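You operate a simulated robot arm through the tools that you are given. There is no shell and no other tool. Be economical: measure what you need, move in short steps, check, and stop when the job is done.

Carry out the task below with a simulated two-armed robot. There is one attempt and no reset: what you move stays moved.

TASK
Stir the primer smooth, holding the handled pot steady, and lid it again.
Fine: lid on the bench meanwhile; wooden paddle back in the blue caddy, nothing spilt.

The check looks at the end state, three seconds after you hand in, the way a careful person would. Anything else that was tipped, shoved, dropped, spilled or broken makes it a failure. Lids that push on must go on centred and level and be pressed home; caps that screw on are set level and turned clockwise until they are tight.

THE ROBOT
Two 7-joint arms with two-finger parallel grippers on one trunk, on a base that drives. Base frame: it is fixed to the floor where the robot stands at the start and does not move with it; the origin is under the middle of the robot, x ahead of it, y to its left, z up. Readings come in mm, degrees, newtons and seconds.
The left shoulder is at the start at [70, 163, 1170], the right one opposite. With the tool pointing down near the work surface each hand reaches from about 380 to 880 mm from the robot's upright axis, wherever it stands, measured 20 degrees to its own side. Places, roughly: paddle socket [900, -300, 800]; teal mixer [1000, -1250, 750]; top of the grey steel bench [700, -400, 800]. Payload 3.43 kg a hand.
The TCP of each hand is the grasp point between the finger pads, 34 mm short of the fingertips. In the tool frame z runs along the fingers and y along their closing line. The gripper opens to 128 mm. The fingers are 24 mm wide and 12 mm thick; the gripper's body (48 by 130 mm) begins 96 mm behind the TCP.
Orientation is that of the tool frame in the base frame, as [roll, pitch, yaw] about the fixed x, y, z axes, in that order (R = Rz(yaw) Ry(pitch) Rx(roll)). With the fingers straight down and closing along the base's y, the tool's x points along the base's -x, its y along +y and its z along -z.

THE INTERFACE
- The arms move only by the tool nudge_tool. It takes "left_series", "right_series" or both (then of equal length, played together; a hand with none holds still); each is a list of rows, each a list of 3 entries, a list of its own where there are three numbers: the shift along the base's x, y, z in mm, then the turn, a rotation vector about the base's x, y, z in rad, then the opening, from 0 (shut) to 1 (fully open). In form: [[[x, y, z], [ax, ay, az], hand], ...]. A call has 1 to 8 rows; each row is the pose to reach, as a shift and turn from the pose commanded when the call began. Rows are played at 5 a second. More than 50 mm and 8.6 degrees between two rows, or a gripper value outside its range, and nothing of the call is played. Where a pose cannot be reached the arm comes as near as it can. A force on the tool above 40 N (or 10 N above the force at the start of the call, whichever is more), or a blocked arm, ends the call early, and 0.2 s more pass. The fingers move at their own pace (about 153 mm/s each) and stop on an object; they squeeze with about 35 N. The grip force told is the motor's: it shows also when the fingers shut on nothing. Time passes only in rows, and 0.2 s behind the last, so rows that repeat a pose let the fingers close. The reply holds the time, the measured pose of the TCP, the force on the tool along the base axes, the opening and the grip force, in the units named above and with some noise, with the torque about the TCP (base axes, N m) and any sound that the robot's microphone picked up, and new pictures: "show" is both (left out), scene, wrist or none (wrist: the cameras of the hands that moved).
- Cameras (640 x 400 px; columns grow to the right, rows downward): "scene" is now at [133.6, -10.3, 1399.1]; the picture's right is [-0.19, -0.98, -0.00], its down [-0.60, 0.12, -0.79] and it looks along [0.78, -0.15, -0.61] (base axes); focal length 214 px, centre (320, 200). "left" rides on the left gripper at [76, 11, -160] in its tool frame; the picture's right is [-0.15, 0.99, 0.00], its down [-0.88, -0.13, -0.46] and it looks along [-0.45, -0.07, 0.89] (tool axes); focal length 234 px, centre (320, 200). "right" rides on the right gripper at [76, -11, -160] in its tool frame; the picture's right is [0.15, 0.99, 0.00], its down [-0.88, 0.13, -0.46] and it looks along [-0.45, 0.07, 0.89] (tool axes); focal length 234 px, centre (320, 200). There is no depth. A picture from a camera that has moved, and an enlarged one, comes with that camera's place and axes in the base frame and with its lens. The place of the scene camera against the robot may be out by one fixed shift of up to 12 mm in any direction.
- raise_lower(by): slides the trunk up (or, below 0, down) by that many mm; the arms and the scene camera ride with it, the base frame stays. It gives what a move gives, with no picture.
- roll_base(legs): drives the robot by 1 to 6 legs, each [ahead, left, turn to the left] in mm, mm and degrees, along the robot's own axes; the way and the turn of a leg run together, so that a leg with both is an arc; at most 1500 mm and 180 degrees a leg. The arms and the cameras ride along, it lands a little off, and it stops where it bumps. It gives what a move gives, and a new picture of the scene camera.
- aim_head(pan, tilt): turns the head with the scene camera to pan (to the left, within 86 degrees either way) and tilt (down, from -29 to 69), counted from straight ahead of the robot. It gives what a move gives, and a new picture of the scene camera.
- inspect(camera, box): a new picture of the part [left, top, right, bottom] of that camera's present view, enlarged. It takes no simulated time.
- close_job(): hands the job in; it is judged then, once.

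Work in short steps. Places have to be worked out from the pictures, the camera data and where the tool is seen: move nearer, look again, correct. Check each grasp and each placing, and mend what went wrong. You have 120 turns and 260 pictures in all, those below and enlarged ones among them. Open the grippers and draw the arms clear of the work before you hand the job in, unless the task says otherwise; then end with one line.

The tools are called after "Request:" as a command line: name --argument value ..., lists and objects as JSON in quotes. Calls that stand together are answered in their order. nudge_tool: Moves the arms, as the interface text tells. Its arguments: {"type":"object","properties":{"left_series":{"type":"array","items":{"type":"array"}},"right_series":{"type":"array","items":{"type":"array"}},"show":{"type":"string","enum":["both","scene","wrist","none"]}},"required":[]} The other tools are called the same way: raise_lower (by) slides the trunk up or down; roll_base (legs) drives the base; aim_head (pan, tilt) turns the head that bears the scene camera; inspect (camera, box) takes an enlarged picture of a part of a camera's view; close_job () hands the job in.

At the start:

```text
clock: 0.0
left_position: [589.6, 45.3, 1209.1]
left_ee_rot: [-180.0, 0.0, -180.0]
left_wrist_force: [-0.8, 0.5, 0.2]
left_torque: [-0.02, 0.0, -0.01]
left_opening: 127.8
left_finger_force: 0.0
right_position: [492.9, -471.1, 1284.6]
right_ee_rot: [-179.9, 0.0, 180.0]
right_wrist_force: [0.2, -0.2, -0.6]
right_torque: [-0.04, 0.01, -0.01]
right_opening: 127.9
right_finger_force: 0.1
trunk travel left (down, up): [-650.0, 290.0]
robot x, y, heading: [-0.1, 0.8, 0.1]
head pan, tilt: [-10.9, 37.5]
```

scene: 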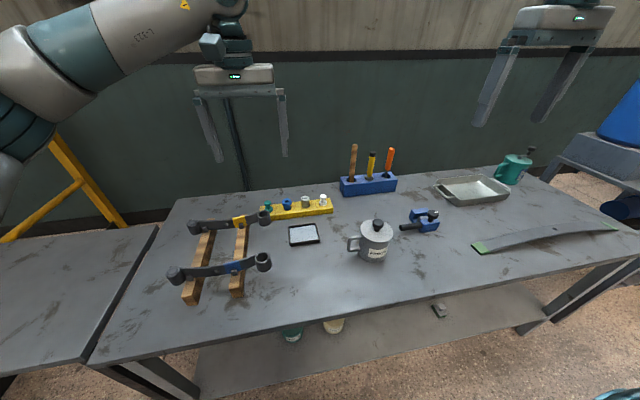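
right: 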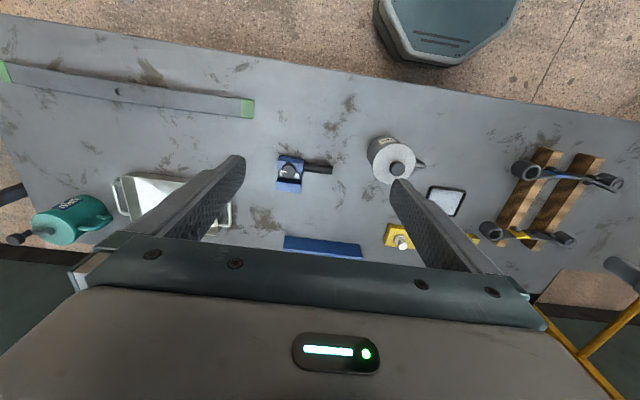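
left: 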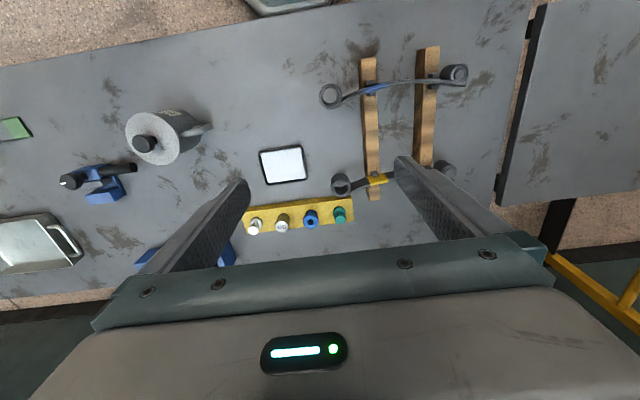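

I'll look closer at the grey handled pot, the blue caddy and the teal pot to identify labels.

Request:
inspect --camera "scene" --box '[320, 200, 440, 275]'

Request:
inspect --camera "scene" --box '[320, 130, 560, 280]'

Request:
inspect --camera "right" --box '[260, 110, 460, 235]'

Request:
inspect --camera "left" --box '[100, 90, 260, 190]'

```text
5.33 times, centred on (380, 238) of scene
camera zoom: at [133.6, -10.3, 1399.1], right [-0.19, -0.98, 0.0], down [-0.6, 0.12, -0.79], along [0.78, -0.15, -0.61], focal length 1144 px, centre (0, 0)
```

zoom: 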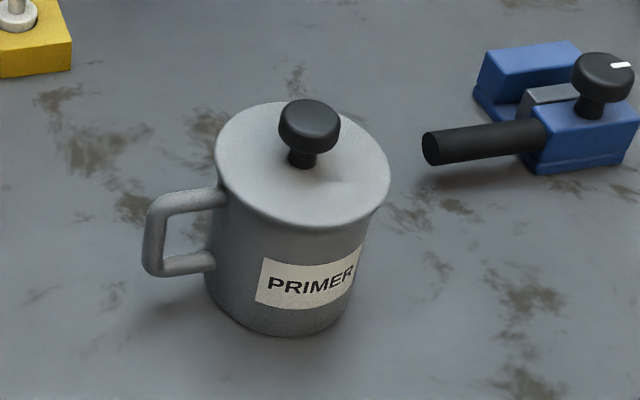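

```text
2.67 times, centred on (440, 205) of scene
camera zoom: at [133.6, -10.3, 1399.1], right [-0.19, -0.98, 0.0], down [-0.6, 0.12, -0.79], along [0.78, -0.15, -0.61], focal length 572 px, centre (0, 187)
```

zoom: 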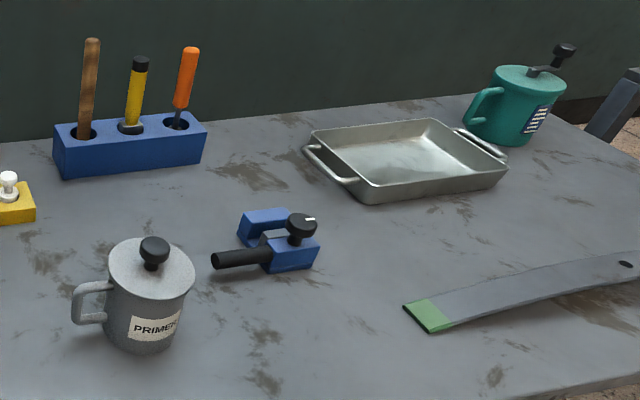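

```text
3.20 times, centred on (360, 172) of right
camera zoom: at [418.6, -482.6, 1444.8], right [-0.15, 0.99, 0.0], down [0.88, 0.13, 0.46], along [0.45, 0.07, -0.89], focal length 749 px, centre (192, 288)
```

zoom: 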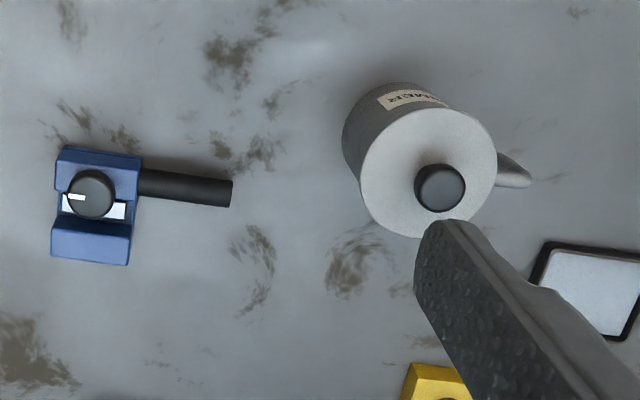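

```text
4.00 times, centred on (180, 140) of left
camera zoom: at [513.2, 57.1, 1369.5], right [0.15, 0.99, 0.0], down [0.88, -0.13, 0.46], along [0.45, -0.07, -0.89], focal length 937 px, centre (880, 440)
```

zoom: 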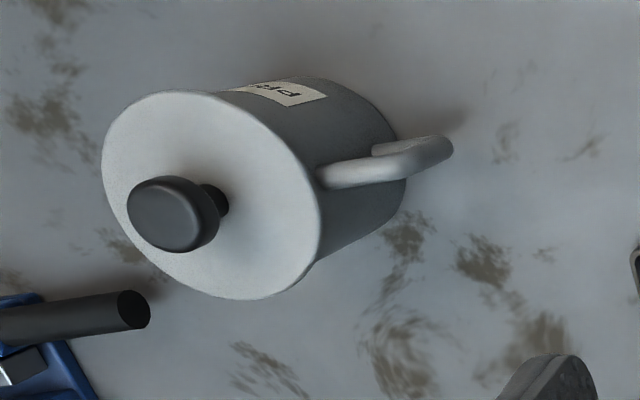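

The grey PRIMER pot stands at about (567,-281), rim near z 905, with its handle towards +y. The wooden paddle is in the blue caddy at about (900,-300). I'll sidestep right and go slightly ahead so both are reachable.

Request:
roll_base --legs '[[0, -260, 0], [90, 0, 0]]'

Request:
aim_head --pan 0 --tilt 45

```text
clock: 2.6
left_position: [679.2, -214.8, 1210.0]
left_ee_rot: [-180.0, 0.0, 179.9]
left_wrist_force: [0.8, 0.2, 0.0]
left_torque: [0.0, 0.0, -0.03]
left_opening: 128.0
left_finger_force: 0.0
right_position: [582.1, -732.7, 1285.4]
right_ee_rot: [179.8, 0.0, 179.8]
right_wrist_force: [-0.4, -0.5, -0.9]
right_torque: [0.01, 0.03, -0.03]
right_opening: 128.0
right_finger_force: 0.0
trunk travel left (down, up): [-650.0, 290.0]
robot x, y, heading: [88.9, -259.9, -0.2]
head pan, tilt: [-10.9, 37.5]
camera scene: at [222.3, -270.6, 1399.2], right [-0.19, -0.98, 0.0], down [-0.6, 0.12, -0.79], along [0.78, -0.15, -0.61], focal length 214 px, centre (320, 200)
```

scene: 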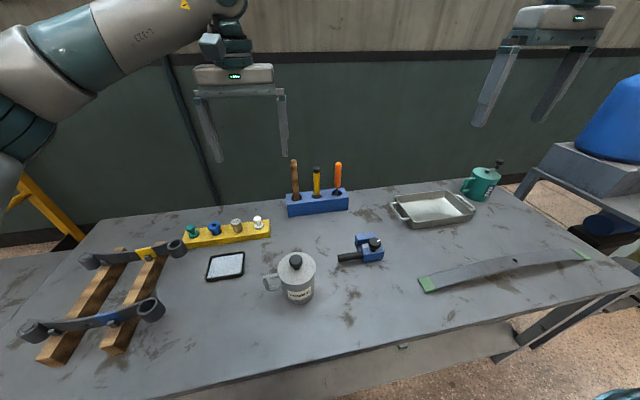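

```text
clock: 3.3
left_position: [680.2, -215.2, 1208.9]
left_ee_rot: [-180.0, -0.1, 179.9]
left_wrist_force: [0.1, 0.2, 0.7]
left_torque: [-0.02, 0.02, -0.01]
left_opening: 128.1
left_finger_force: 0.1
right_position: [583.6, -732.2, 1284.1]
right_ee_rot: [-180.0, 0.0, 180.0]
right_wrist_force: [-0.5, 0.3, 0.5]
right_torque: [0.03, 0.01, 0.01]
right_opening: 128.0
right_finger_force: 0.1
trunk travel left (down, up): [-650.0, 290.0]
robot x, y, heading: [91.2, -259.0, 0.2]
head pan, tilt: [0.0, 45.0]
camera scene: at [220.4, -253.7, 1387.9], right [0.0, -1.0, 0.0], down [-0.71, 0.0, -0.71], along [0.71, 0.0, -0.71], focal length 214 px, centre (320, 200)
```

scene: 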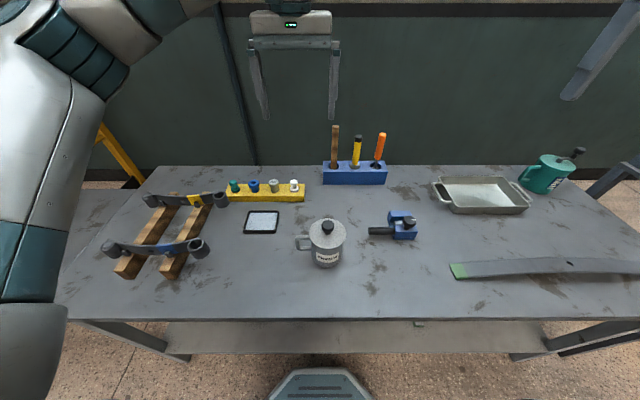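

Base is well clear of the bench. I'll zoom on the pot's handle and the paddle for precise positions.

Request:
inspect --camera "scene" --box '[280, 205, 376, 265]'

Request:
inspect --camera "scene" --box '[304, 120, 400, 180]'

Request:
inspect --camera "left" --box '[0, 0, 640, 400]'

```text
6.67 times, centred on (328, 235) of scene
camera zoom: at [220.4, -253.7, 1387.9], right [0.0, -1.0, 0.0], down [-0.71, 0.0, -0.71], along [0.71, 0.0, -0.71], focal length 1430 px, centre (267, -33)
```

zoom: 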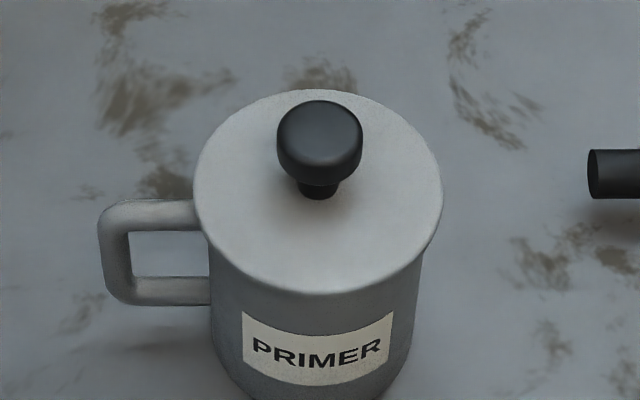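

```text
6.67 times, centred on (352, 150) of scene
camera zoom: at [220.4, -253.7, 1387.9], right [0.0, -1.0, 0.0], down [-0.71, 0.0, -0.71], along [0.71, 0.0, -0.71], focal length 1430 px, centre (107, 533)
```

zoom: 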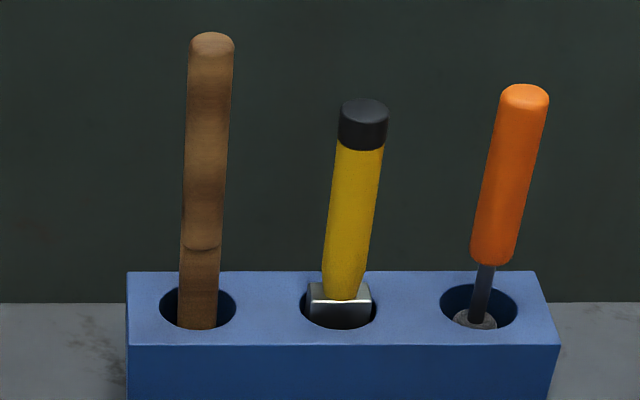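

```text
1.00 times, centred on (320, 200) of left (not enlarged: the box is as wide or as high as the picture)
camera zoom: at [603.8, -203.3, 1369.0], right [0.15, 0.99, 0.0], down [0.88, -0.13, 0.45], along [0.45, -0.07, -0.89], focal length 234 px, centre (320, 200)
```

zoom: 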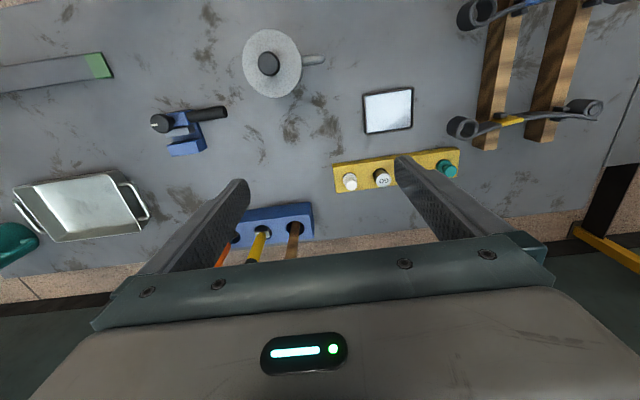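

Knob top measures (567,-282,941) from two views, lid ≈ z 900, handle bar at about (567,-200,855). I'll turn the left hand by 90° about the vertical as a first step to a 45° slanted handle grip, and bring the right hand closer.

Request:
nudge_tool --left_series '[[[-10, 20, -7], [0, 0, 0.148], 1], [[-20, 40, -15], [0, 0, 0.296], 1], [[-30, 60, -22], [0, 0, 0.444], 1], [[-40, 80, -30], [0, 0, 0.592], 1], [[-50, 100, -37], [0, 0, 0.74], 1], [[-60, 120, -45], [0, 0, 0.888], 1], [[-70, 140, -52], [0, 0, 1.036], 1], [[-80, 160, -60], [0, 0, 1.184], 1]]' --right_series '[[[-3, 30, -10], [0, 0, 0], 1], [[-6, 60, -20], [0, 0, 0], 1], [[-9, 90, -30], [0, 0, 0], 1], [[-12, 120, -40], [0, 0, 0], 1], [[-15, 150, -50], [0, 0, 0], 1], [[-18, 180, -60], [0, 0, 0], 1], [[-20, 210, -70], [0, 0, 0], 1], [[-23, 240, -80], [0, 0, 0], 1]]' --show "none"

```text
clock: 5.1
left_position: [600.9, -52.7, 1149.0]
left_ee_rot: [-179.9, -0.1, -112.1]
left_wrist_force: [0.7, 0.3, 0.0]
left_torque: [-0.03, 0.01, 0.01]
left_opening: 128.2
left_finger_force: 0.1
right_position: [558.5, -489.4, 1203.3]
right_ee_rot: [-179.9, 0.0, 179.9]
right_wrist_force: [0.5, 0.2, -0.3]
right_torque: [-0.05, -0.04, -0.01]
right_opening: 127.9
right_finger_force: 0.0
trunk travel left (down, up): [-650.0, 290.0]
robot x, y, heading: [90.3, -260.9, 0.1]
head pan, tilt: [0.0, 45.0]
```

Yaw reached −112°; I finish it to −90° and descend somewhat.

Request:
nudge_tool --left_series '[[[-11, 5, -30], [0, 0, 0.129], 1], [[-22, 10, -60], [0, 0, 0.258], 1], [[-33, 15, -90], [0, 0, 0.386], 1]]' --show "none"

Request:
nudge_tool --left_series '[[[0, 0, 0], [-0.13, 0, 0], 1], [[0, 0, 0], [-0.26, 0, 0], 1], [[0, 0, 0], [-0.39, 0, 0], 1], [[0, 0, 0], [-0.52, 0, 0], 1], [[0, 0, 0], [-0.65, 0, 0], 1], [[0, 0, 0], [-0.785, 0, 0], 1], [[0, 0, 0], [-0.785, 0, 0], 1]]'

```text
clock: 5.9
left_position: [565.1, -39.8, 1059.0]
left_ee_rot: [180.0, -0.1, -90.0]
left_wrist_force: [0.8, -0.3, 0.1]
left_torque: [-0.02, 0.0, 0.0]
left_opening: 128.3
left_finger_force: 0.0
right_position: [557.9, -491.4, 1203.1]
right_ee_rot: [179.8, 0.0, 179.9]
right_wrist_force: [0.0, -0.9, 0.3]
right_torque: [-0.02, -0.02, -0.02]
right_opening: 128.1
right_finger_force: 0.0
trunk travel left (down, up): [-650.0, 290.0]
robot x, y, heading: [88.2, -259.3, -0.3]
head pan, tilt: [0.0, 45.0]
```

```text
clock: 7.5
left_position: [566.2, -41.7, 1060.0]
left_ee_rot: [-179.8, -45.0, -90.1]
left_wrist_force: [0.0, -0.2, -0.6]
left_torque: [0.01, 0.01, 0.03]
left_opening: 128.1
left_finger_force: 0.1
right_position: [559.2, -492.5, 1204.5]
right_ee_rot: [179.8, 0.0, 180.0]
right_wrist_force: [0.0, -0.6, 1.1]
right_torque: [-0.01, 0.01, 0.01]
right_opening: 127.7
right_finger_force: 0.0
trunk travel left (down, up): [-650.0, 290.0]
robot x, y, heading: [86.7, -259.4, -0.3]
head pan, tilt: [0.0, 45.0]
camera scene: at [219.3, -254.1, 1388.1], right [0.0, -1.0, 0.0], down [-0.71, 0.0, -0.71], along [0.71, 0.0, -0.71], focal length 214 px, centre (320, 200)
camera left: at [554.0, 19.2, 1226.7], right [-0.99, 0.11, -0.11], down [0.13, 0.94, -0.3], along [0.07, -0.31, -0.95], focal length 234 px, centre (320, 200)
```

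scene: 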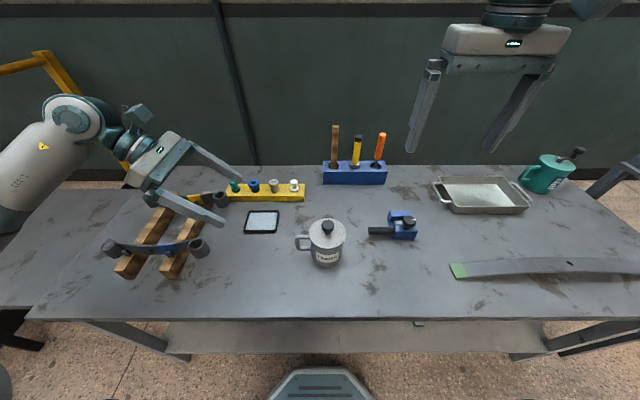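
left: 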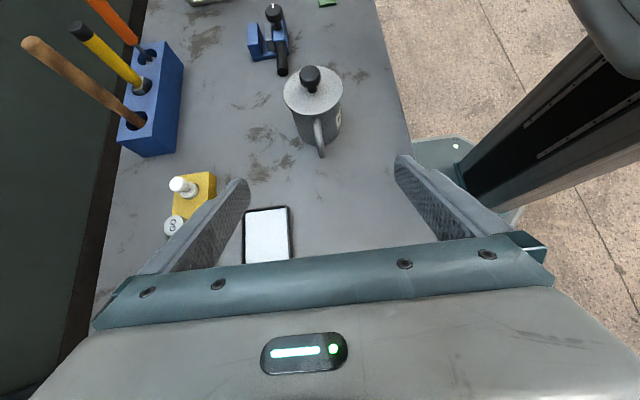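

Orientation reached. I zoom on the handle from this hand to fix its centre line.

Request:
inspect --camera "left" --box '[256, 55, 384, 165]'

Request:
inspect --camera "right" --box '[0, 0, 640, 400]'

```text
3.64 times, centred on (320, 110) of left
camera zoom: at [554.0, 19.2, 1226.7], right [-0.99, 0.11, -0.11], down [0.13, 0.94, -0.3], along [0.07, -0.31, -0.95], focal length 852 px, centre (320, 527)
```

zoom: 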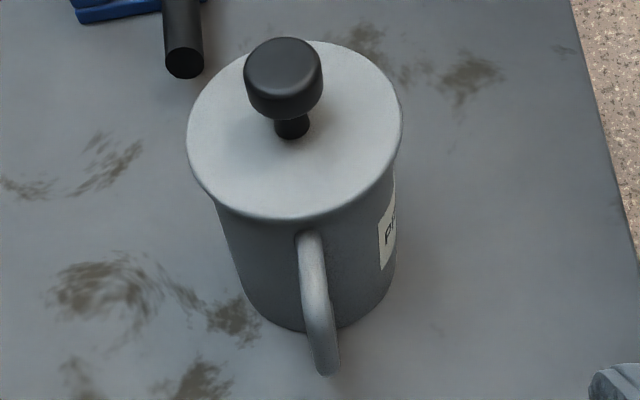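

```text
1.00 times, centred on (320, 200) of right (not enlarged: the box is as wide or as high as the picture)
camera zoom: at [483.5, -503.6, 1364.2], right [-0.14, 0.99, 0.0], down [0.88, 0.13, 0.46], along [0.45, 0.07, -0.89], focal length 234 px, centre (320, 200)
```

zoom: 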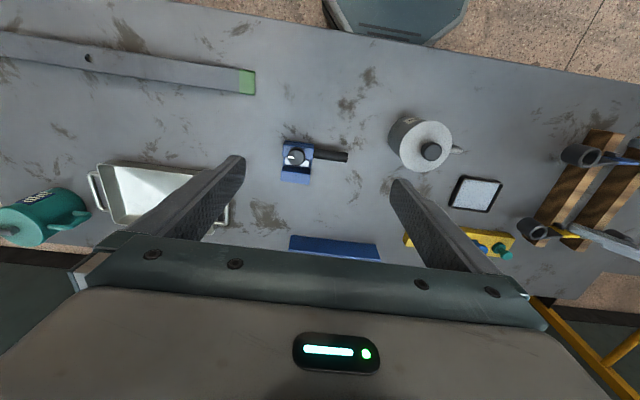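

The handle bar is at about (570,-205), z 820–885, lying in the x≈570 plane. I move to a standoff on the approach line and then slide most of the way in.

Request:
nudge_tool --left_series '[[[1, -25, -40], [0, 0, 0], 1], [[3, -50, -80], [0, 0, 0], 1], [[4, -76, -122], [0, 0, 0], 1], [[4, -101, -147], [0, 0, 0], 1], [[4, -126, -172], [0, 0, 0], 1], [[4, -143, -189], [0, 0, 0], 1]]'

```text
clock: 8.9
left_position: [569.9, -183.0, 870.6]
left_ee_rot: [-179.8, -44.9, -90.2]
left_wrist_force: [0.2, 0.3, 0.6]
left_torque: [-0.01, 0.04, 0.0]
left_opening: 127.9
left_finger_force: 0.0
right_position: [559.6, -492.8, 1204.6]
right_ee_rot: [180.0, 0.1, 179.9]
right_wrist_force: [1.1, 0.2, -0.4]
right_torque: [0.02, -0.01, 0.0]
right_opening: 128.0
right_finger_force: 0.1
trunk travel left (down, up): [-650.0, 290.0]
robot x, y, heading: [89.6, -260.8, -0.1]
head pan, tilt: [0.0, 45.0]
camera scene: at [219.4, -253.8, 1388.1], right [0.0, -1.0, 0.0], down [-0.71, 0.0, -0.71], along [0.71, 0.0, -0.71], focal length 214 px, centre (320, 200)
camera left: at [557.2, -123.7, 1037.9], right [-0.99, 0.1, -0.11], down [0.13, 0.94, -0.3], along [0.07, -0.31, -0.95], focal length 234 px, centre (320, 200)
```

scene: 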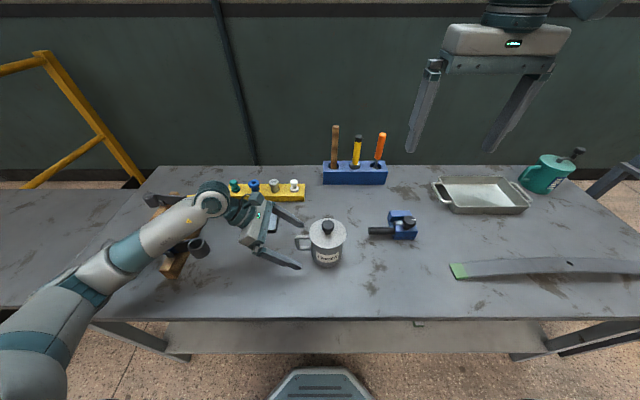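
left: 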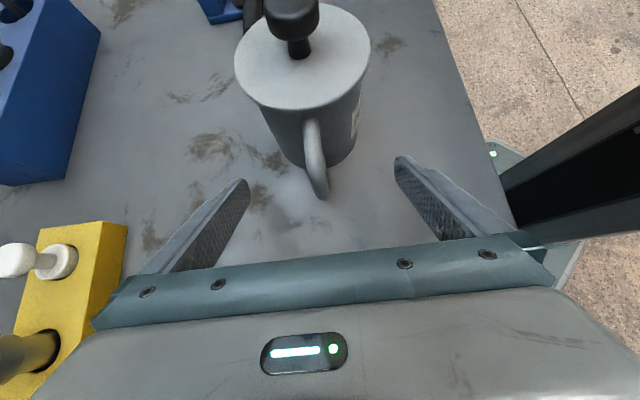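

The handle lies midway between the fingers. I advance the last 20 mm and close, slowly enough to check.

Request:
nudge_tool --left_series '[[[0, -10, -10], [0, 0, 0], 1], [[0, -20, -19], [0, 0, 0], 1], [[0, -20, -19], [0, 0, 0], 0.5], [[0, -20, -19], [0, 0, 0], 0.25], [[0, -20, -19], [0, 0, 0], 0.25]]'

```text
clock: 10.1
left_position: [569.6, -202.8, 852.2]
left_ee_rot: [-179.9, -45.0, -90.2]
left_wrist_force: [0.3, 0.4, -0.7]
left_torque: [0.0, -0.01, -0.01]
left_opening: 32.0
left_finger_force: 0.0
right_position: [558.9, -492.2, 1204.5]
right_ee_rot: [-179.9, 0.0, 179.9]
right_wrist_force: [-0.4, 0.3, 0.2]
right_torque: [-0.02, 0.0, -0.01]
right_opening: 128.1
right_finger_force: 0.1
trunk travel left (down, up): [-650.0, 290.0]
robot x, y, heading: [90.3, -260.9, -0.2]
head pan, tilt: [0.0, 45.0]
camera scene: at [219.0, -253.4, 1388.1], right [0.0, -1.0, 0.0], down [-0.71, 0.0, -0.71], along [0.71, 0.0, -0.71], focal length 214 px, centre (320, 200)
camera left: at [557.3, -143.5, 1019.1], right [-0.99, 0.11, -0.11], down [0.13, 0.94, -0.3], along [0.07, -0.31, -0.95], focal length 234 px, centre (320, 200)
```

scene: 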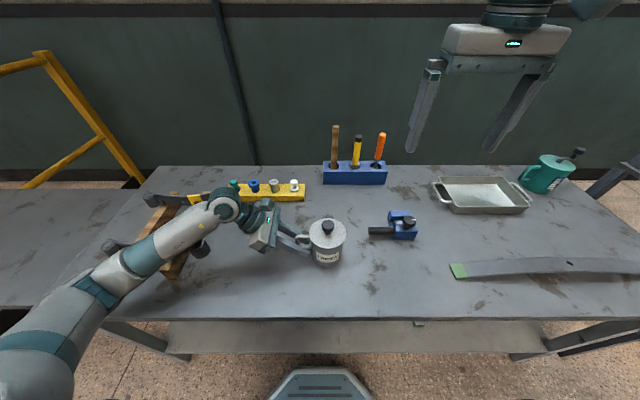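
left: 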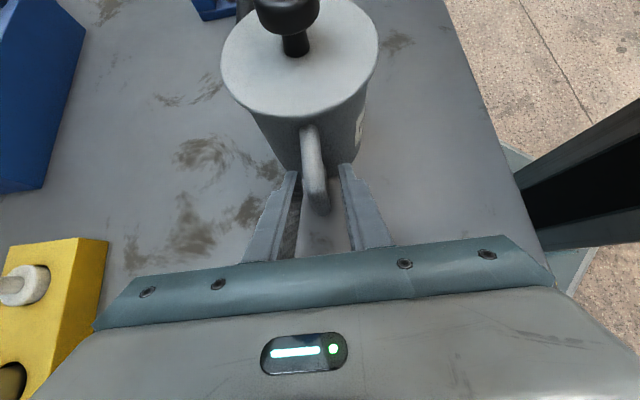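

Handle is between the pads with nearly equal gaps; I nudge 1 mm in +x and close.

Request:
nudge_tool --left_series '[[[1.5, 0, 0], [0, 0, 0], 0.15], [[1.5, 0, 0], [0, 0, 0], 0.05], [[1.5, 0, 0], [0, 0, 0], 0.0], [[1.5, 0, 0], [0, 0, 0], 0.0]]'

```text
clock: 11.1
left_position: [571.3, -203.6, 853.6]
left_ee_rot: [-179.8, -45.1, -90.2]
left_wrist_force: [-2.3, 1.5, 2.7]
left_torque: [-0.07, 0.38, -0.2]
left_opening: 12.4
left_finger_force: 35.1
right_position: [558.3, -491.9, 1204.5]
right_ee_rot: [-180.0, 0.0, 179.9]
right_wrist_force: [-0.3, 0.5, 0.0]
right_torque: [0.01, 0.01, 0.04]
right_opening: 128.2
right_finger_force: 0.1
trunk travel left (down, up): [-650.0, 290.0]
robot x, y, heading: [88.9, -259.7, -0.1]
head pan, tilt: [0.0, 45.0]
camera scene: at [218.7, -253.3, 1388.1], right [0.0, -1.0, 0.0], down [-0.71, 0.0, -0.71], along [0.71, 0.0, -0.71], focal length 214 px, centre (320, 200)
camera left: at [558.7, -143.3, 1019.0], right [-0.99, 0.11, -0.11], down [0.13, 0.94, -0.3], along [0.07, -0.31, -0.95], focal length 234 px, centre (320, 200)
```

scene: 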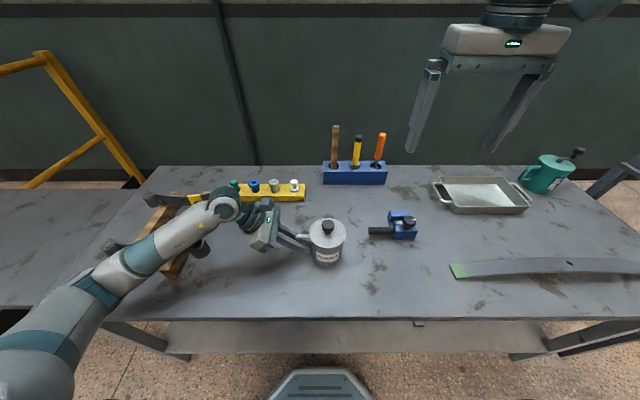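
left: 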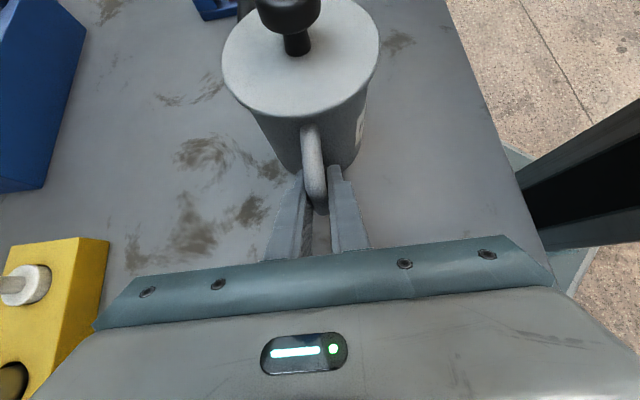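

Left grip on the handle is firm (35 N, 12.4 mm). Now the right hand goes above the knob, half open.

Request:
nudge_tool --right_series '[[[2, 40, -20], [0, 0, 0], 0.5], [[4, 80, -50], [0, 0, 0], 0.5], [[6, 120, -80], [0, 0, 0], 0.5], [[8, 160, -110], [0, 0, 0], 0.5], [[9, 190, -145], [0, 0, 0], 0.5], [[10, 210, -185], [0, 0, 0], 0.5], [[10, 210, -185], [0, 0, 0], 0.5]]'

```text
clock: 12.7
left_position: [572.3, -203.1, 853.4]
left_ee_rot: [-179.9, -45.0, -90.3]
left_wrist_force: [0.3, 0.5, 3.4]
left_torque: [-0.14, 0.26, 0.07]
left_opening: 12.7
left_finger_force: 35.2
right_position: [561.7, -374.5, 1099.1]
right_ee_rot: [179.8, 0.1, 179.8]
right_wrist_force: [0.1, -0.5, 0.4]
right_torque: [0.01, 0.0, 0.0]
right_opening: 64.1
right_finger_force: 0.1
right hand out of reach, approached as far as the arm can: row 3, 4, 5, 6, 7
trunk travel left (down, up): [-650.0, 290.0]
robot x, y, heading: [90.1, -258.3, -0.0]
head pan, tilt: [0.0, 45.0]
camera scene: at [219.2, -253.4, 1388.1], right [0.0, -1.0, 0.0], down [-0.71, 0.0, -0.71], along [0.71, 0.0, -0.71], focal length 214 px, centre (320, 200)
camera right: at [485.6, -385.9, 1260.1], right [-0.14, 0.99, 0.0], down [0.88, 0.13, 0.46], along [0.45, 0.07, -0.89], focal length 234 px, centre (320, 200)
```

scene: 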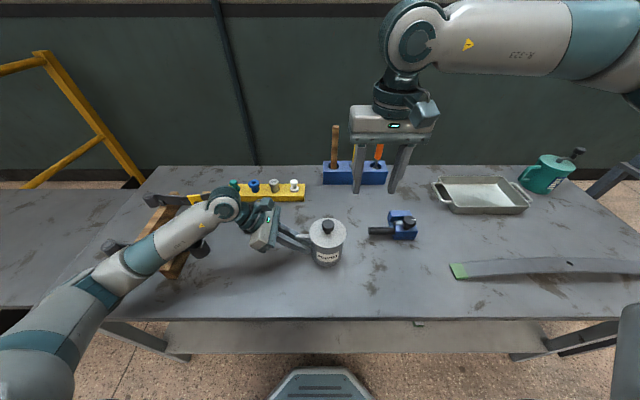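
right: 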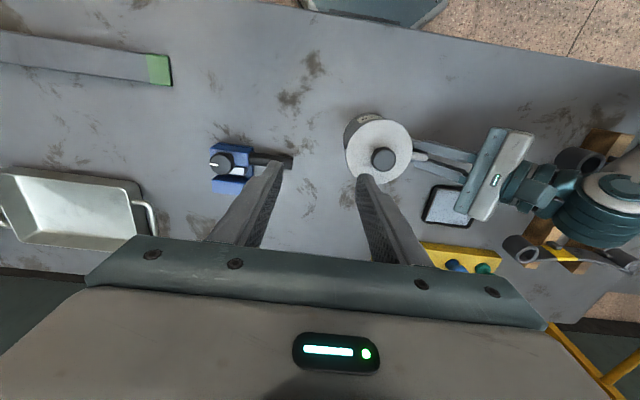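

The right arm stalled at y −374 while high (wrist above shoulder). I'll try lowering first at this y, then moving in sideways.

Request:
nudge_tool --right_series '[[[2, 0, -30], [0, 0, 0], 0.5], [[4, 0, -70], [0, 0, 0], 0.5], [[6, 10, -100], [0, 0, 0], 0.5], [[6, 40, -100], [0, 0, 0], 0.5], [[6, 70, -100], [0, 0, 0], 0.5], [[6, 92, -100], [0, 0, 0], 0.5]]'

```text
clock: 14.1
left_position: [570.5, -203.4, 852.3]
left_ee_rot: [-179.8, -45.0, -90.3]
left_wrist_force: [0.9, -1.2, 4.4]
left_torque: [-0.26, 0.27, 0.13]
left_opening: 12.9
left_finger_force: 35.4
right_position: [554.4, -379.8, 1010.7]
right_ee_rot: [180.0, 0.0, 179.9]
right_wrist_force: [0.1, -0.3, -0.6]
right_torque: [0.02, 0.01, 0.01]
right_opening: 63.8
right_finger_force: 0.1
right hand out of reach, approached as far as the arm can: row 2, 3, 4, 5, 6
trunk travel left (down, up): [-650.0, 290.0]
robot x, y, heading: [90.2, -257.6, -0.1]
head pan, tilt: [0.0, 45.0]
camera scene: at [219.0, -253.4, 1388.1], right [0.0, -1.0, 0.0], down [-0.71, 0.0, -0.71], along [0.71, 0.0, -0.71], focal length 214 px, centre (320, 200)
camera right: at [479.4, -391.1, 1171.7], right [-0.14, 0.99, 0.0], down [0.88, 0.13, 0.46], along [0.45, 0.07, -0.89], focal length 234 px, centre (320, 200)
```

scene: 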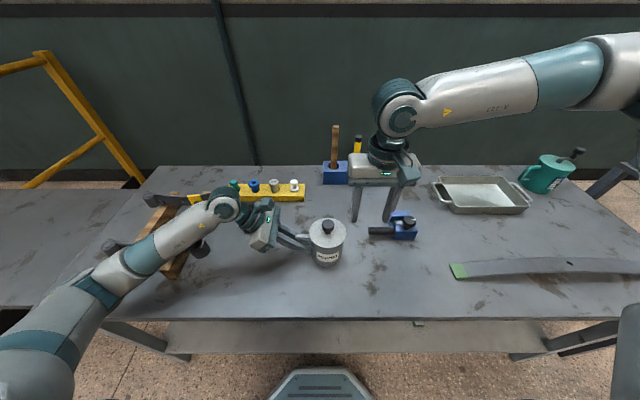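
right: 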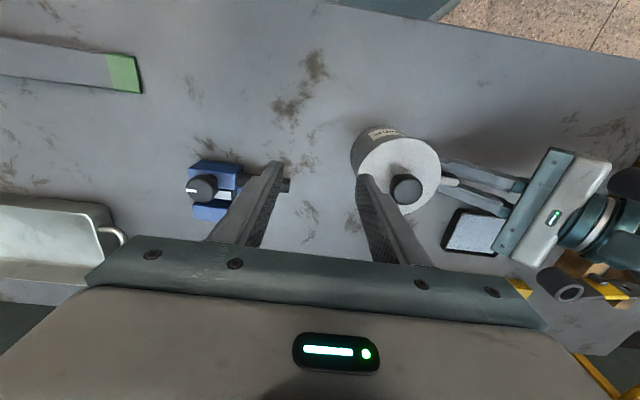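

Looks like a wrist joint limit. I'll back off a little, let the hand turn +35° about the vertical with the arm, then try inward again.

Request:
nudge_tool --right_series '[[[0, -20, 10], [0, 0, 0.14], 0.5], [[0, -20, 10], [0, 0, 0.28], 0.5], [[0, -20, 10], [0, 0, 0.42], 0.5], [[5, -20, 10], [0, 0, 0.56], 0.5], [[8, 0, 10], [0, 0, 0.7], 0.5], [[10, 30, 10], [0, 0, 0.7], 0.5], [[12, 60, 10], [0, 0, 0.7], 0.5], [[13, 95, 10], [0, 0, 0.7], 0.5]]' --show "scene"

```text
clock: 15.9
left_position: [571.1, -203.9, 852.9]
left_ee_rot: [-179.8, -45.0, -90.3]
left_wrist_force: [0.2, -0.4, 2.6]
left_torque: [-0.24, 0.27, 0.07]
left_opening: 12.9
left_finger_force: 35.1
right_position: [562.3, -378.0, 1021.7]
right_ee_rot: [-180.0, 0.0, -140.1]
right_wrist_force: [0.8, 0.8, -0.9]
right_torque: [0.02, -0.01, 0.0]
right_opening: 63.7
right_finger_force: 0.1
right hand out of reach, approached as far as the arm can: row 6, 7, 8
trunk travel left (down, up): [-650.0, 290.0]
robot x, y, heading: [89.2, -259.4, 0.2]
head pan, tilt: [0.0, 45.0]
camera scene: at [218.9, -253.6, 1388.1], right [0.0, -1.0, 0.0], down [-0.71, 0.0, -0.71], along [0.71, 0.0, -0.71], focal length 214 px, centre (320, 200)
```

scene: 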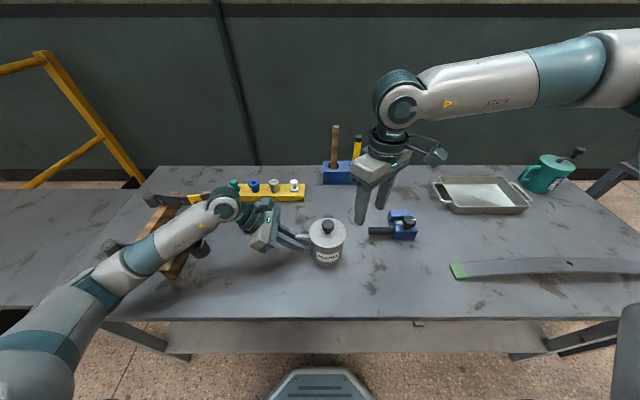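

Yaw made no difference, so the limit may be the elbow fold. I test moving further ahead (+x), above everything, and then inward.

Request:
nudge_tool --right_series '[[[30, 0, 20], [0, 0, 0], 0.5], [[70, 0, 40], [0, 0, 0], 0.5], [[100, 0, 40], [0, 0, 0], 0.5], [[100, 30, 40], [0, 0, 0], 0.5], [[100, 60, 40], [0, 0, 0], 0.5], [[100, 95, 40], [0, 0, 0], 0.5]]' --show "none"

```text
clock: 17.3
left_position: [572.7, -203.0, 851.7]
left_ee_rot: [-179.8, -44.9, -90.2]
left_wrist_force: [1.0, 0.0, 3.6]
left_torque: [-0.13, 0.18, 0.04]
left_opening: 12.9
left_finger_force: 34.9
right_position: [634.6, -396.0, 1066.1]
right_ee_rot: [180.0, 0.0, -139.8]
right_wrist_force: [-1.2, -0.1, 0.4]
right_torque: [-0.05, -0.01, -0.01]
right_opening: 64.2
right_finger_force: 0.0
right hand out of reach, approached as far as the arm can: row 2, 3, 4, 5, 6
trunk travel left (down, up): [-650.0, 290.0]
robot x, y, heading: [92.5, -258.9, 0.0]
head pan, tilt: [0.0, 45.0]
```

The limit is angular: the right wrist can't come nearer than ~14° to straight ahead. I'll release the pot, back off, turn the base about 10° left, and later use a slight sideways tilt on the right hand.

Request:
nudge_tool --left_series '[[[0, 0, 0], [0, 0, 0], 0.3], [[0, 0, 0], [0, 0, 0], 0.8], [[0, 0, 0], [0, 0, 0], 1], [[0, 30, 30], [0, 0, 0], 1], [[0, 65, 65], [0, 0, 0], 1], [[0, 100, 100], [0, 0, 0], 1], [[0, 110, 140], [0, 0, 0], 1]]' --right_series '[[[0, 0, 0], [0, 0, 0], 0.5], [[0, 0, 0], [0, 0, 0], 0.5], [[0, 0, 0], [0, 0, 0], 0.5], [[0, -20, 20], [0, 0, 0], 0.5], [[0, -40, 40], [0, 0, 0], 0.5], [[0, -60, 60], [0, 0, 0], 0.5], [[0, -80, 80], [0, 0, 0], 0.5]]' --show "wrist"

```text
clock: 18.9
left_position: [568.0, -94.6, 993.9]
left_ee_rot: [-179.8, -45.0, -90.3]
left_wrist_force: [0.2, 0.4, -0.3]
left_torque: [0.06, -0.01, 0.0]
left_opening: 128.4
left_finger_force: 0.0
right_position: [635.6, -478.9, 1144.6]
right_ee_rot: [179.9, 0.2, -140.0]
right_wrist_force: [-0.1, -0.5, -0.3]
right_torque: [-0.01, -0.03, -0.02]
right_opening: 64.0
right_finger_force: 0.1
trunk travel left (down, up): [-650.0, 290.0]
robot x, y, heading: [87.2, -258.4, -0.2]
head pan, tilt: [0.0, 45.0]
camera right: at [585.2, -535.8, 1304.5], right [-0.75, 0.66, 0.0], down [0.59, 0.67, 0.46], along [0.3, 0.34, -0.89], focal length 234 px, centre (320, 200)
camera left: at [557.2, -34.9, 1159.9], right [-0.99, 0.11, -0.11], down [0.13, 0.94, -0.3], along [0.07, -0.31, -0.95], focal length 234 px, centre (320, 200)
```

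right: 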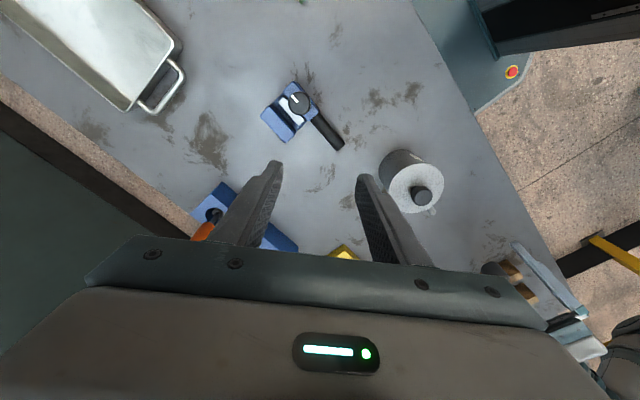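
left: 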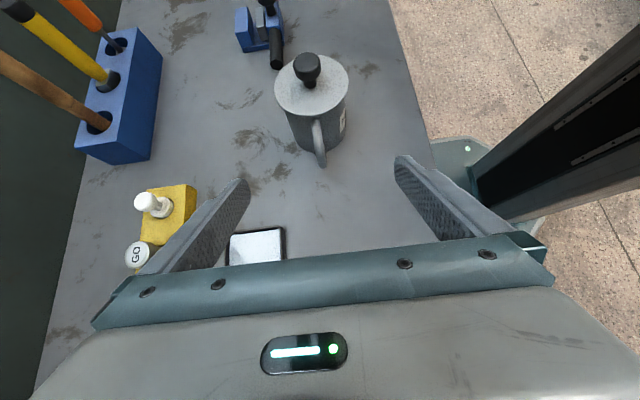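

Pot stands undisturbed. Now turn the base 12° left.

Request:
roll_base --legs '[[0, 0, 12]]'

```text
clock: 20.1
left_position: [525.6, 2.1, 992.6]
left_ee_rot: [-179.8, -45.0, -78.2]
left_wrist_force: [0.1, 0.9, -0.3]
left_torque: [-0.03, 0.01, 0.01]
left_opening: 128.1
left_finger_force: 0.0
right_position: [669.6, -358.6, 1143.4]
right_ee_rot: [180.0, 0.0, -128.1]
right_wrist_force: [0.2, -0.1, -0.2]
right_torque: [-0.03, 0.02, 0.01]
right_opening: 63.8
right_finger_force: 0.1
trunk travel left (down, up): [-650.0, 290.0]
robot x, y, heading: [87.6, -257.7, 11.8]
head pan, tilt: [0.0, 45.0]
camera scene: at [216.3, -226.0, 1388.1], right [0.21, -0.98, 0.0], down [-0.69, -0.15, -0.71], along [0.69, 0.15, -0.71], focal length 214 px, centre (320, 200)
```

scene: 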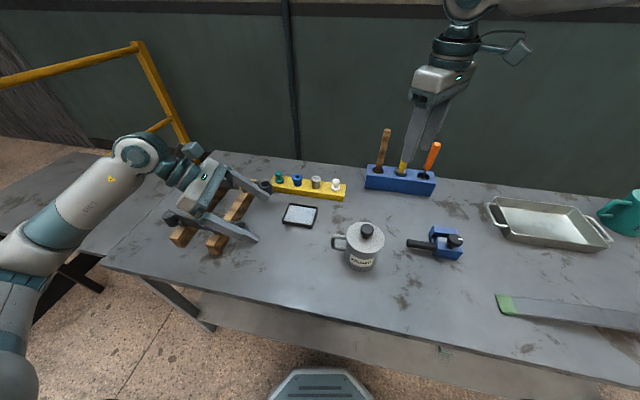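

Now the knob and paddle are both ~15° to the right of the robot's axis. I turn the right hand so it closes along x (yaw −90) and test reaching above the knob.

Request:
nudge_tool --right_series '[[[-15, 0, -10], [0, 0, 0.133], 0.5], [[-35, 10, -20], [0, 0, 0.266], 0.5], [[-55, 25, -30], [0, 0, 0.4], 0.5], [[-75, 45, -45], [0, 0, 0.532], 0.5], [[-90, 60, -60], [0, 0, 0.665], 0.5], [[-102, 77, -80], [0, 0, 0.665], 0.5], [[-102, 77, -100], [0, 0, 0.665], 0.5]]'

```text
clock: 21.7
left_position: [525.8, 3.1, 993.1]
left_ee_rot: [180.0, -44.9, -78.2]
left_wrist_force: [0.2, -0.3, -0.4]
left_torque: [-0.04, 0.03, 0.04]
left_opening: 127.9
left_finger_force: 0.2
right_position: [568.4, -281.7, 1042.8]
right_ee_rot: [180.0, -0.1, -89.9]
right_wrist_force: [-0.4, -0.5, 0.2]
right_torque: [0.03, 0.01, -0.01]
right_opening: 64.2
right_finger_force: 0.0
right hand out of reach, approached as far as the arm can: row 5
trunk travel left (down, up): [-650.0, 290.0]
robot x, y, heading: [89.9, -257.6, 11.8]
head pan, tilt: [0.0, 45.0]
camera scene: at [216.7, -226.6, 1388.0], right [0.21, -0.98, 0.0], down [-0.69, -0.15, -0.71], along [0.69, 0.15, -0.71], focal length 214 px, centre (320, 200)
camera right: at [580.0, -357.6, 1203.4], right [-0.99, -0.15, 0.0], down [-0.13, 0.88, 0.46], along [-0.07, 0.45, -0.89], focal length 234 px, centre (320, 200)
```

scene: 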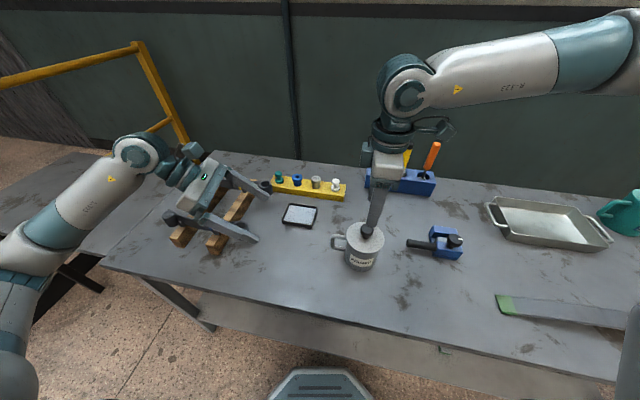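
right: 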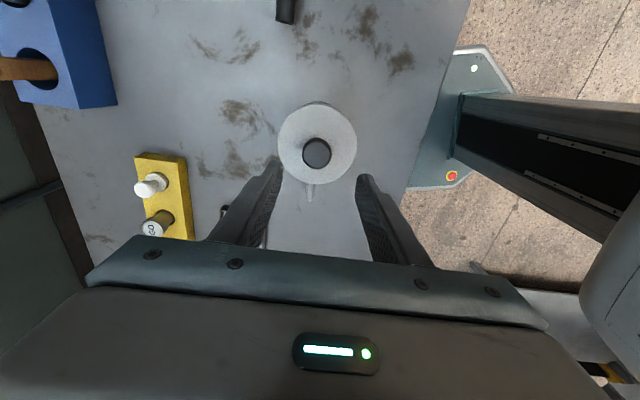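

The right hand reaches above the knob vertically. Now I bring the left hand back to the handle (with yaw corrected by −12°), stopping just short.

Request:
nudge_tool --left_series '[[[12, -30, -10], [0, 0, -0.07], 1], [[28, -70, -25], [0, 0, -0.14], 1], [[44, -106, -40], [0, 0, -0.206], 1], [[44, -136, -70], [0, 0, -0.206], 1], [[44, -166, -100], [0, 0, -0.206], 1], [[44, -188, -122], [0, 0, -0.206], 1]]'

```text
clock: 23.1
left_position: [569.3, -186.1, 870.2]
left_ee_rot: [-179.9, -44.9, -90.0]
left_wrist_force: [0.6, 0.1, -0.1]
left_torque: [-0.01, 0.0, 0.01]
left_opening: 128.0
left_finger_force: 0.1
right_position: [567.9, -281.4, 1043.7]
right_ee_rot: [180.0, -0.1, -89.9]
right_wrist_force: [-0.2, -0.3, 0.0]
right_torque: [-0.02, 0.01, 0.01]
right_opening: 64.2
right_finger_force: 0.0
trunk travel left (down, up): [-650.0, 290.0]
robot x, y, heading: [85.0, -262.0, 11.9]
head pan, tilt: [0.0, 45.0]
camera scene: at [216.6, -226.6, 1388.1], right [0.21, -0.98, 0.0], down [-0.69, -0.15, -0.71], along [0.69, 0.15, -0.71], focal length 214 px, centre (320, 200)
camera left: at [557.6, -127.0, 1036.7], right [-0.99, 0.1, -0.11], down [0.13, 0.95, -0.3], along [0.07, -0.31, -0.95], focal length 234 px, centre (320, 200)
```

scene: 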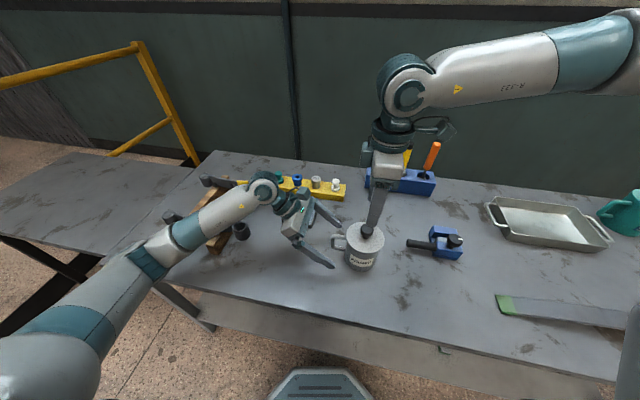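
left: 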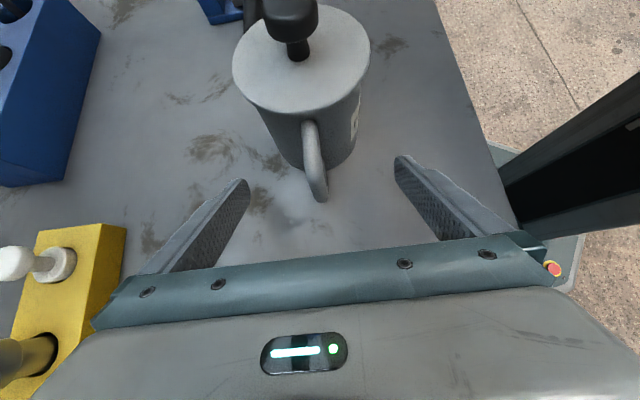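

Left reaches fine. Advance to the handle and close.

Request:
nudge_tool --left_series '[[[1, -9, -9], [0, 0, 0], 1], [[2, -17, -17.5], [0, 0, 0], 0.8], [[2, -17, -17.5], [0, 0, 0], 0.3], [[2, -17, -17.5], [0, 0, 0], 0.15], [[2, -17, -17.5], [0, 0, 0], 0.05], [[2, -17, -17.5], [0, 0, 0], 0], [[2, -17, -17.5], [0, 0, 0], 0]]'

Request:
inspect --camera "right" --box '[220, 80, 412, 200]'

```text
clock: 24.7
left_position: [573.2, -202.7, 853.7]
left_ee_rot: [-179.9, -45.1, -90.0]
left_wrist_force: [-1.3, 1.6, -0.5]
left_torque: [-0.05, 0.33, -0.17]
left_opening: 12.8
left_finger_force: 35.0
right_position: [568.9, -281.6, 1045.0]
right_ee_rot: [180.0, 0.0, -90.0]
right_wrist_force: [-0.6, -0.6, 0.1]
right_torque: [0.01, -0.01, -0.02]
right_opening: 64.0
right_finger_force: 0.0
trunk travel left (down, up): [-650.0, 290.0]
robot x, y, heading: [88.8, -260.4, 12.0]
head pan, tilt: [0.0, 45.0]
camera scene: at [216.0, -226.1, 1388.1], right [0.21, -0.98, 0.0], down [-0.69, -0.15, -0.71], along [0.69, 0.15, -0.71], focal length 214 px, centre (320, 200)
camera left: at [559.5, -142.9, 1019.7], right [-0.99, 0.1, -0.11], down [0.13, 0.95, -0.3], along [0.07, -0.31, -0.95], focal length 234 px, centre (320, 200)
```

scene: 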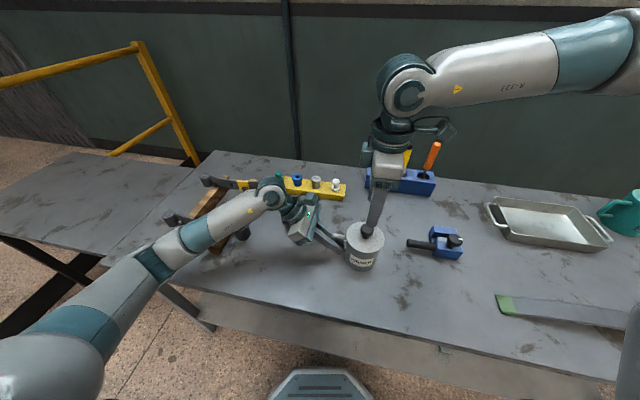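
left: 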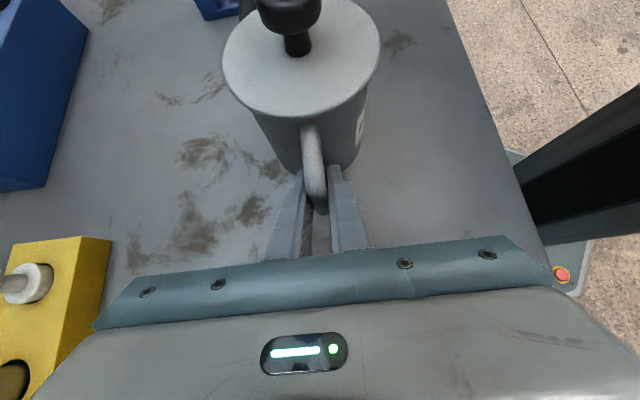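

```text
3.33 times, centred on (316, 140) of right
camera zoom: at [579.4, -357.1, 1204.0], right [-0.99, -0.15, 0.0], down [-0.13, 0.88, 0.46], along [-0.07, 0.45, -0.89], focal length 781 px, centre (333, 400)
```

zoom: 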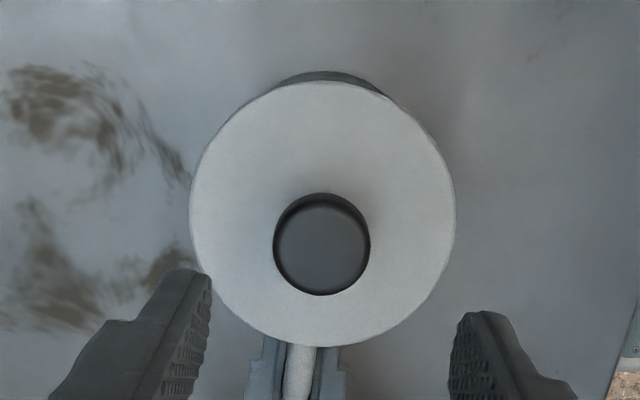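

Knob now at about (571.5,-282.5). I descend to TCP z 943 (tips ≈ 909, lid ≈ 900).

Request:
nudge_tool --right_series '[[[3, -1, -35], [0, 0, 0], 0.5], [[3, -1, -70], [0, 0, 0], 0.5], [[3, -1, -90], [0, 0, 0], 0.5], [[3, -1, -102], [0, 0, 0], 0.5]]' --show "wrist"

Request:
inspect --camera "left" --box '[200, 0, 400, 125]'

Request:
inspect --camera "scene" --box '[320, 200, 416, 275]'

```text
clock: 25.7
left_position: [572.5, -203.2, 852.8]
left_ee_rot: [-179.8, -45.0, -90.1]
left_wrist_force: [-1.4, -0.1, 0.3]
left_torque: [-0.07, 0.21, -0.05]
left_opening: 12.6
left_finger_force: 34.5
right_position: [572.6, -298.1, 949.3]
right_ee_rot: [179.9, 0.2, -90.0]
right_wrist_force: [0.5, 0.5, -0.2]
right_torque: [-0.01, 0.01, 0.02]
right_opening: 64.0
right_finger_force: 0.1
right hand out of reach, approached as far as the arm can: row 2, 3, 4
trunk travel left (down, up): [-650.0, 290.0]
robot x, y, heading: [89.6, -259.2, 12.0]
head pan, tilt: [0.0, 45.0]
camera right: at [584.1, -374.4, 1108.2], right [-0.99, -0.15, 0.0], down [-0.13, 0.88, 0.46], along [-0.07, 0.45, -0.89], focal length 234 px, centre (320, 200)
```

right: 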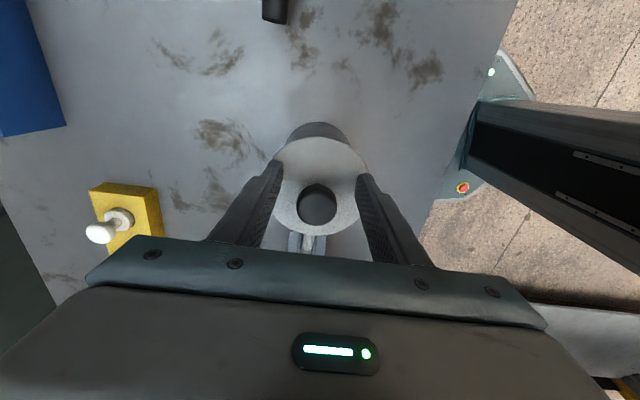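

```text
3.20 times, centred on (300, 62) of left
camera zoom: at [559.9, -142.9, 1019.7], right [-0.99, 0.1, -0.11], down [0.13, 0.95, -0.3], along [0.07, -0.31, -0.95], focal length 749 px, centre (384, 640)
```

zoom: 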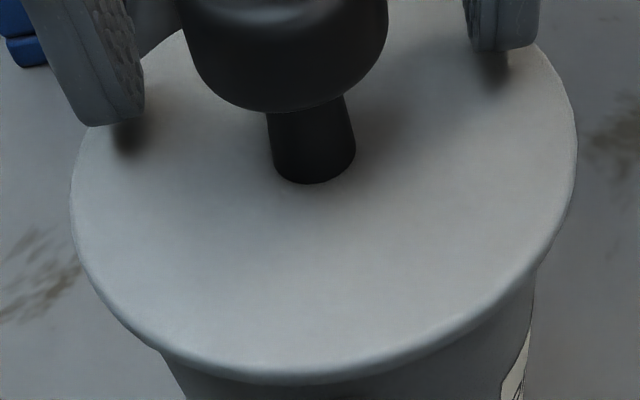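

```text
5.33 times, centred on (368, 238) of scene
camera zoom: at [216.3, -226.2, 1388.1], right [0.21, -0.98, 0.0], down [-0.69, -0.15, -0.71], along [0.69, 0.15, -0.71], focal length 1144 px, centre (64, 0)
```

zoom: 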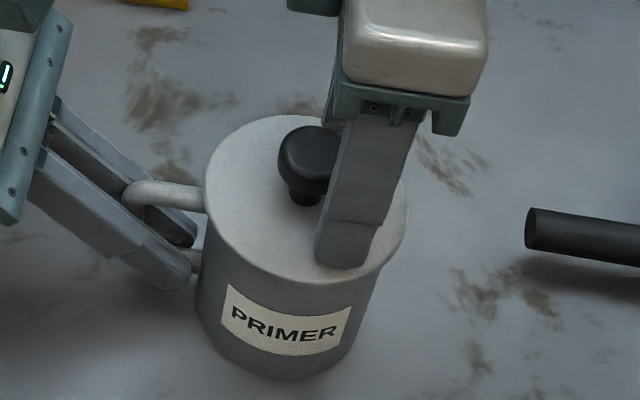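

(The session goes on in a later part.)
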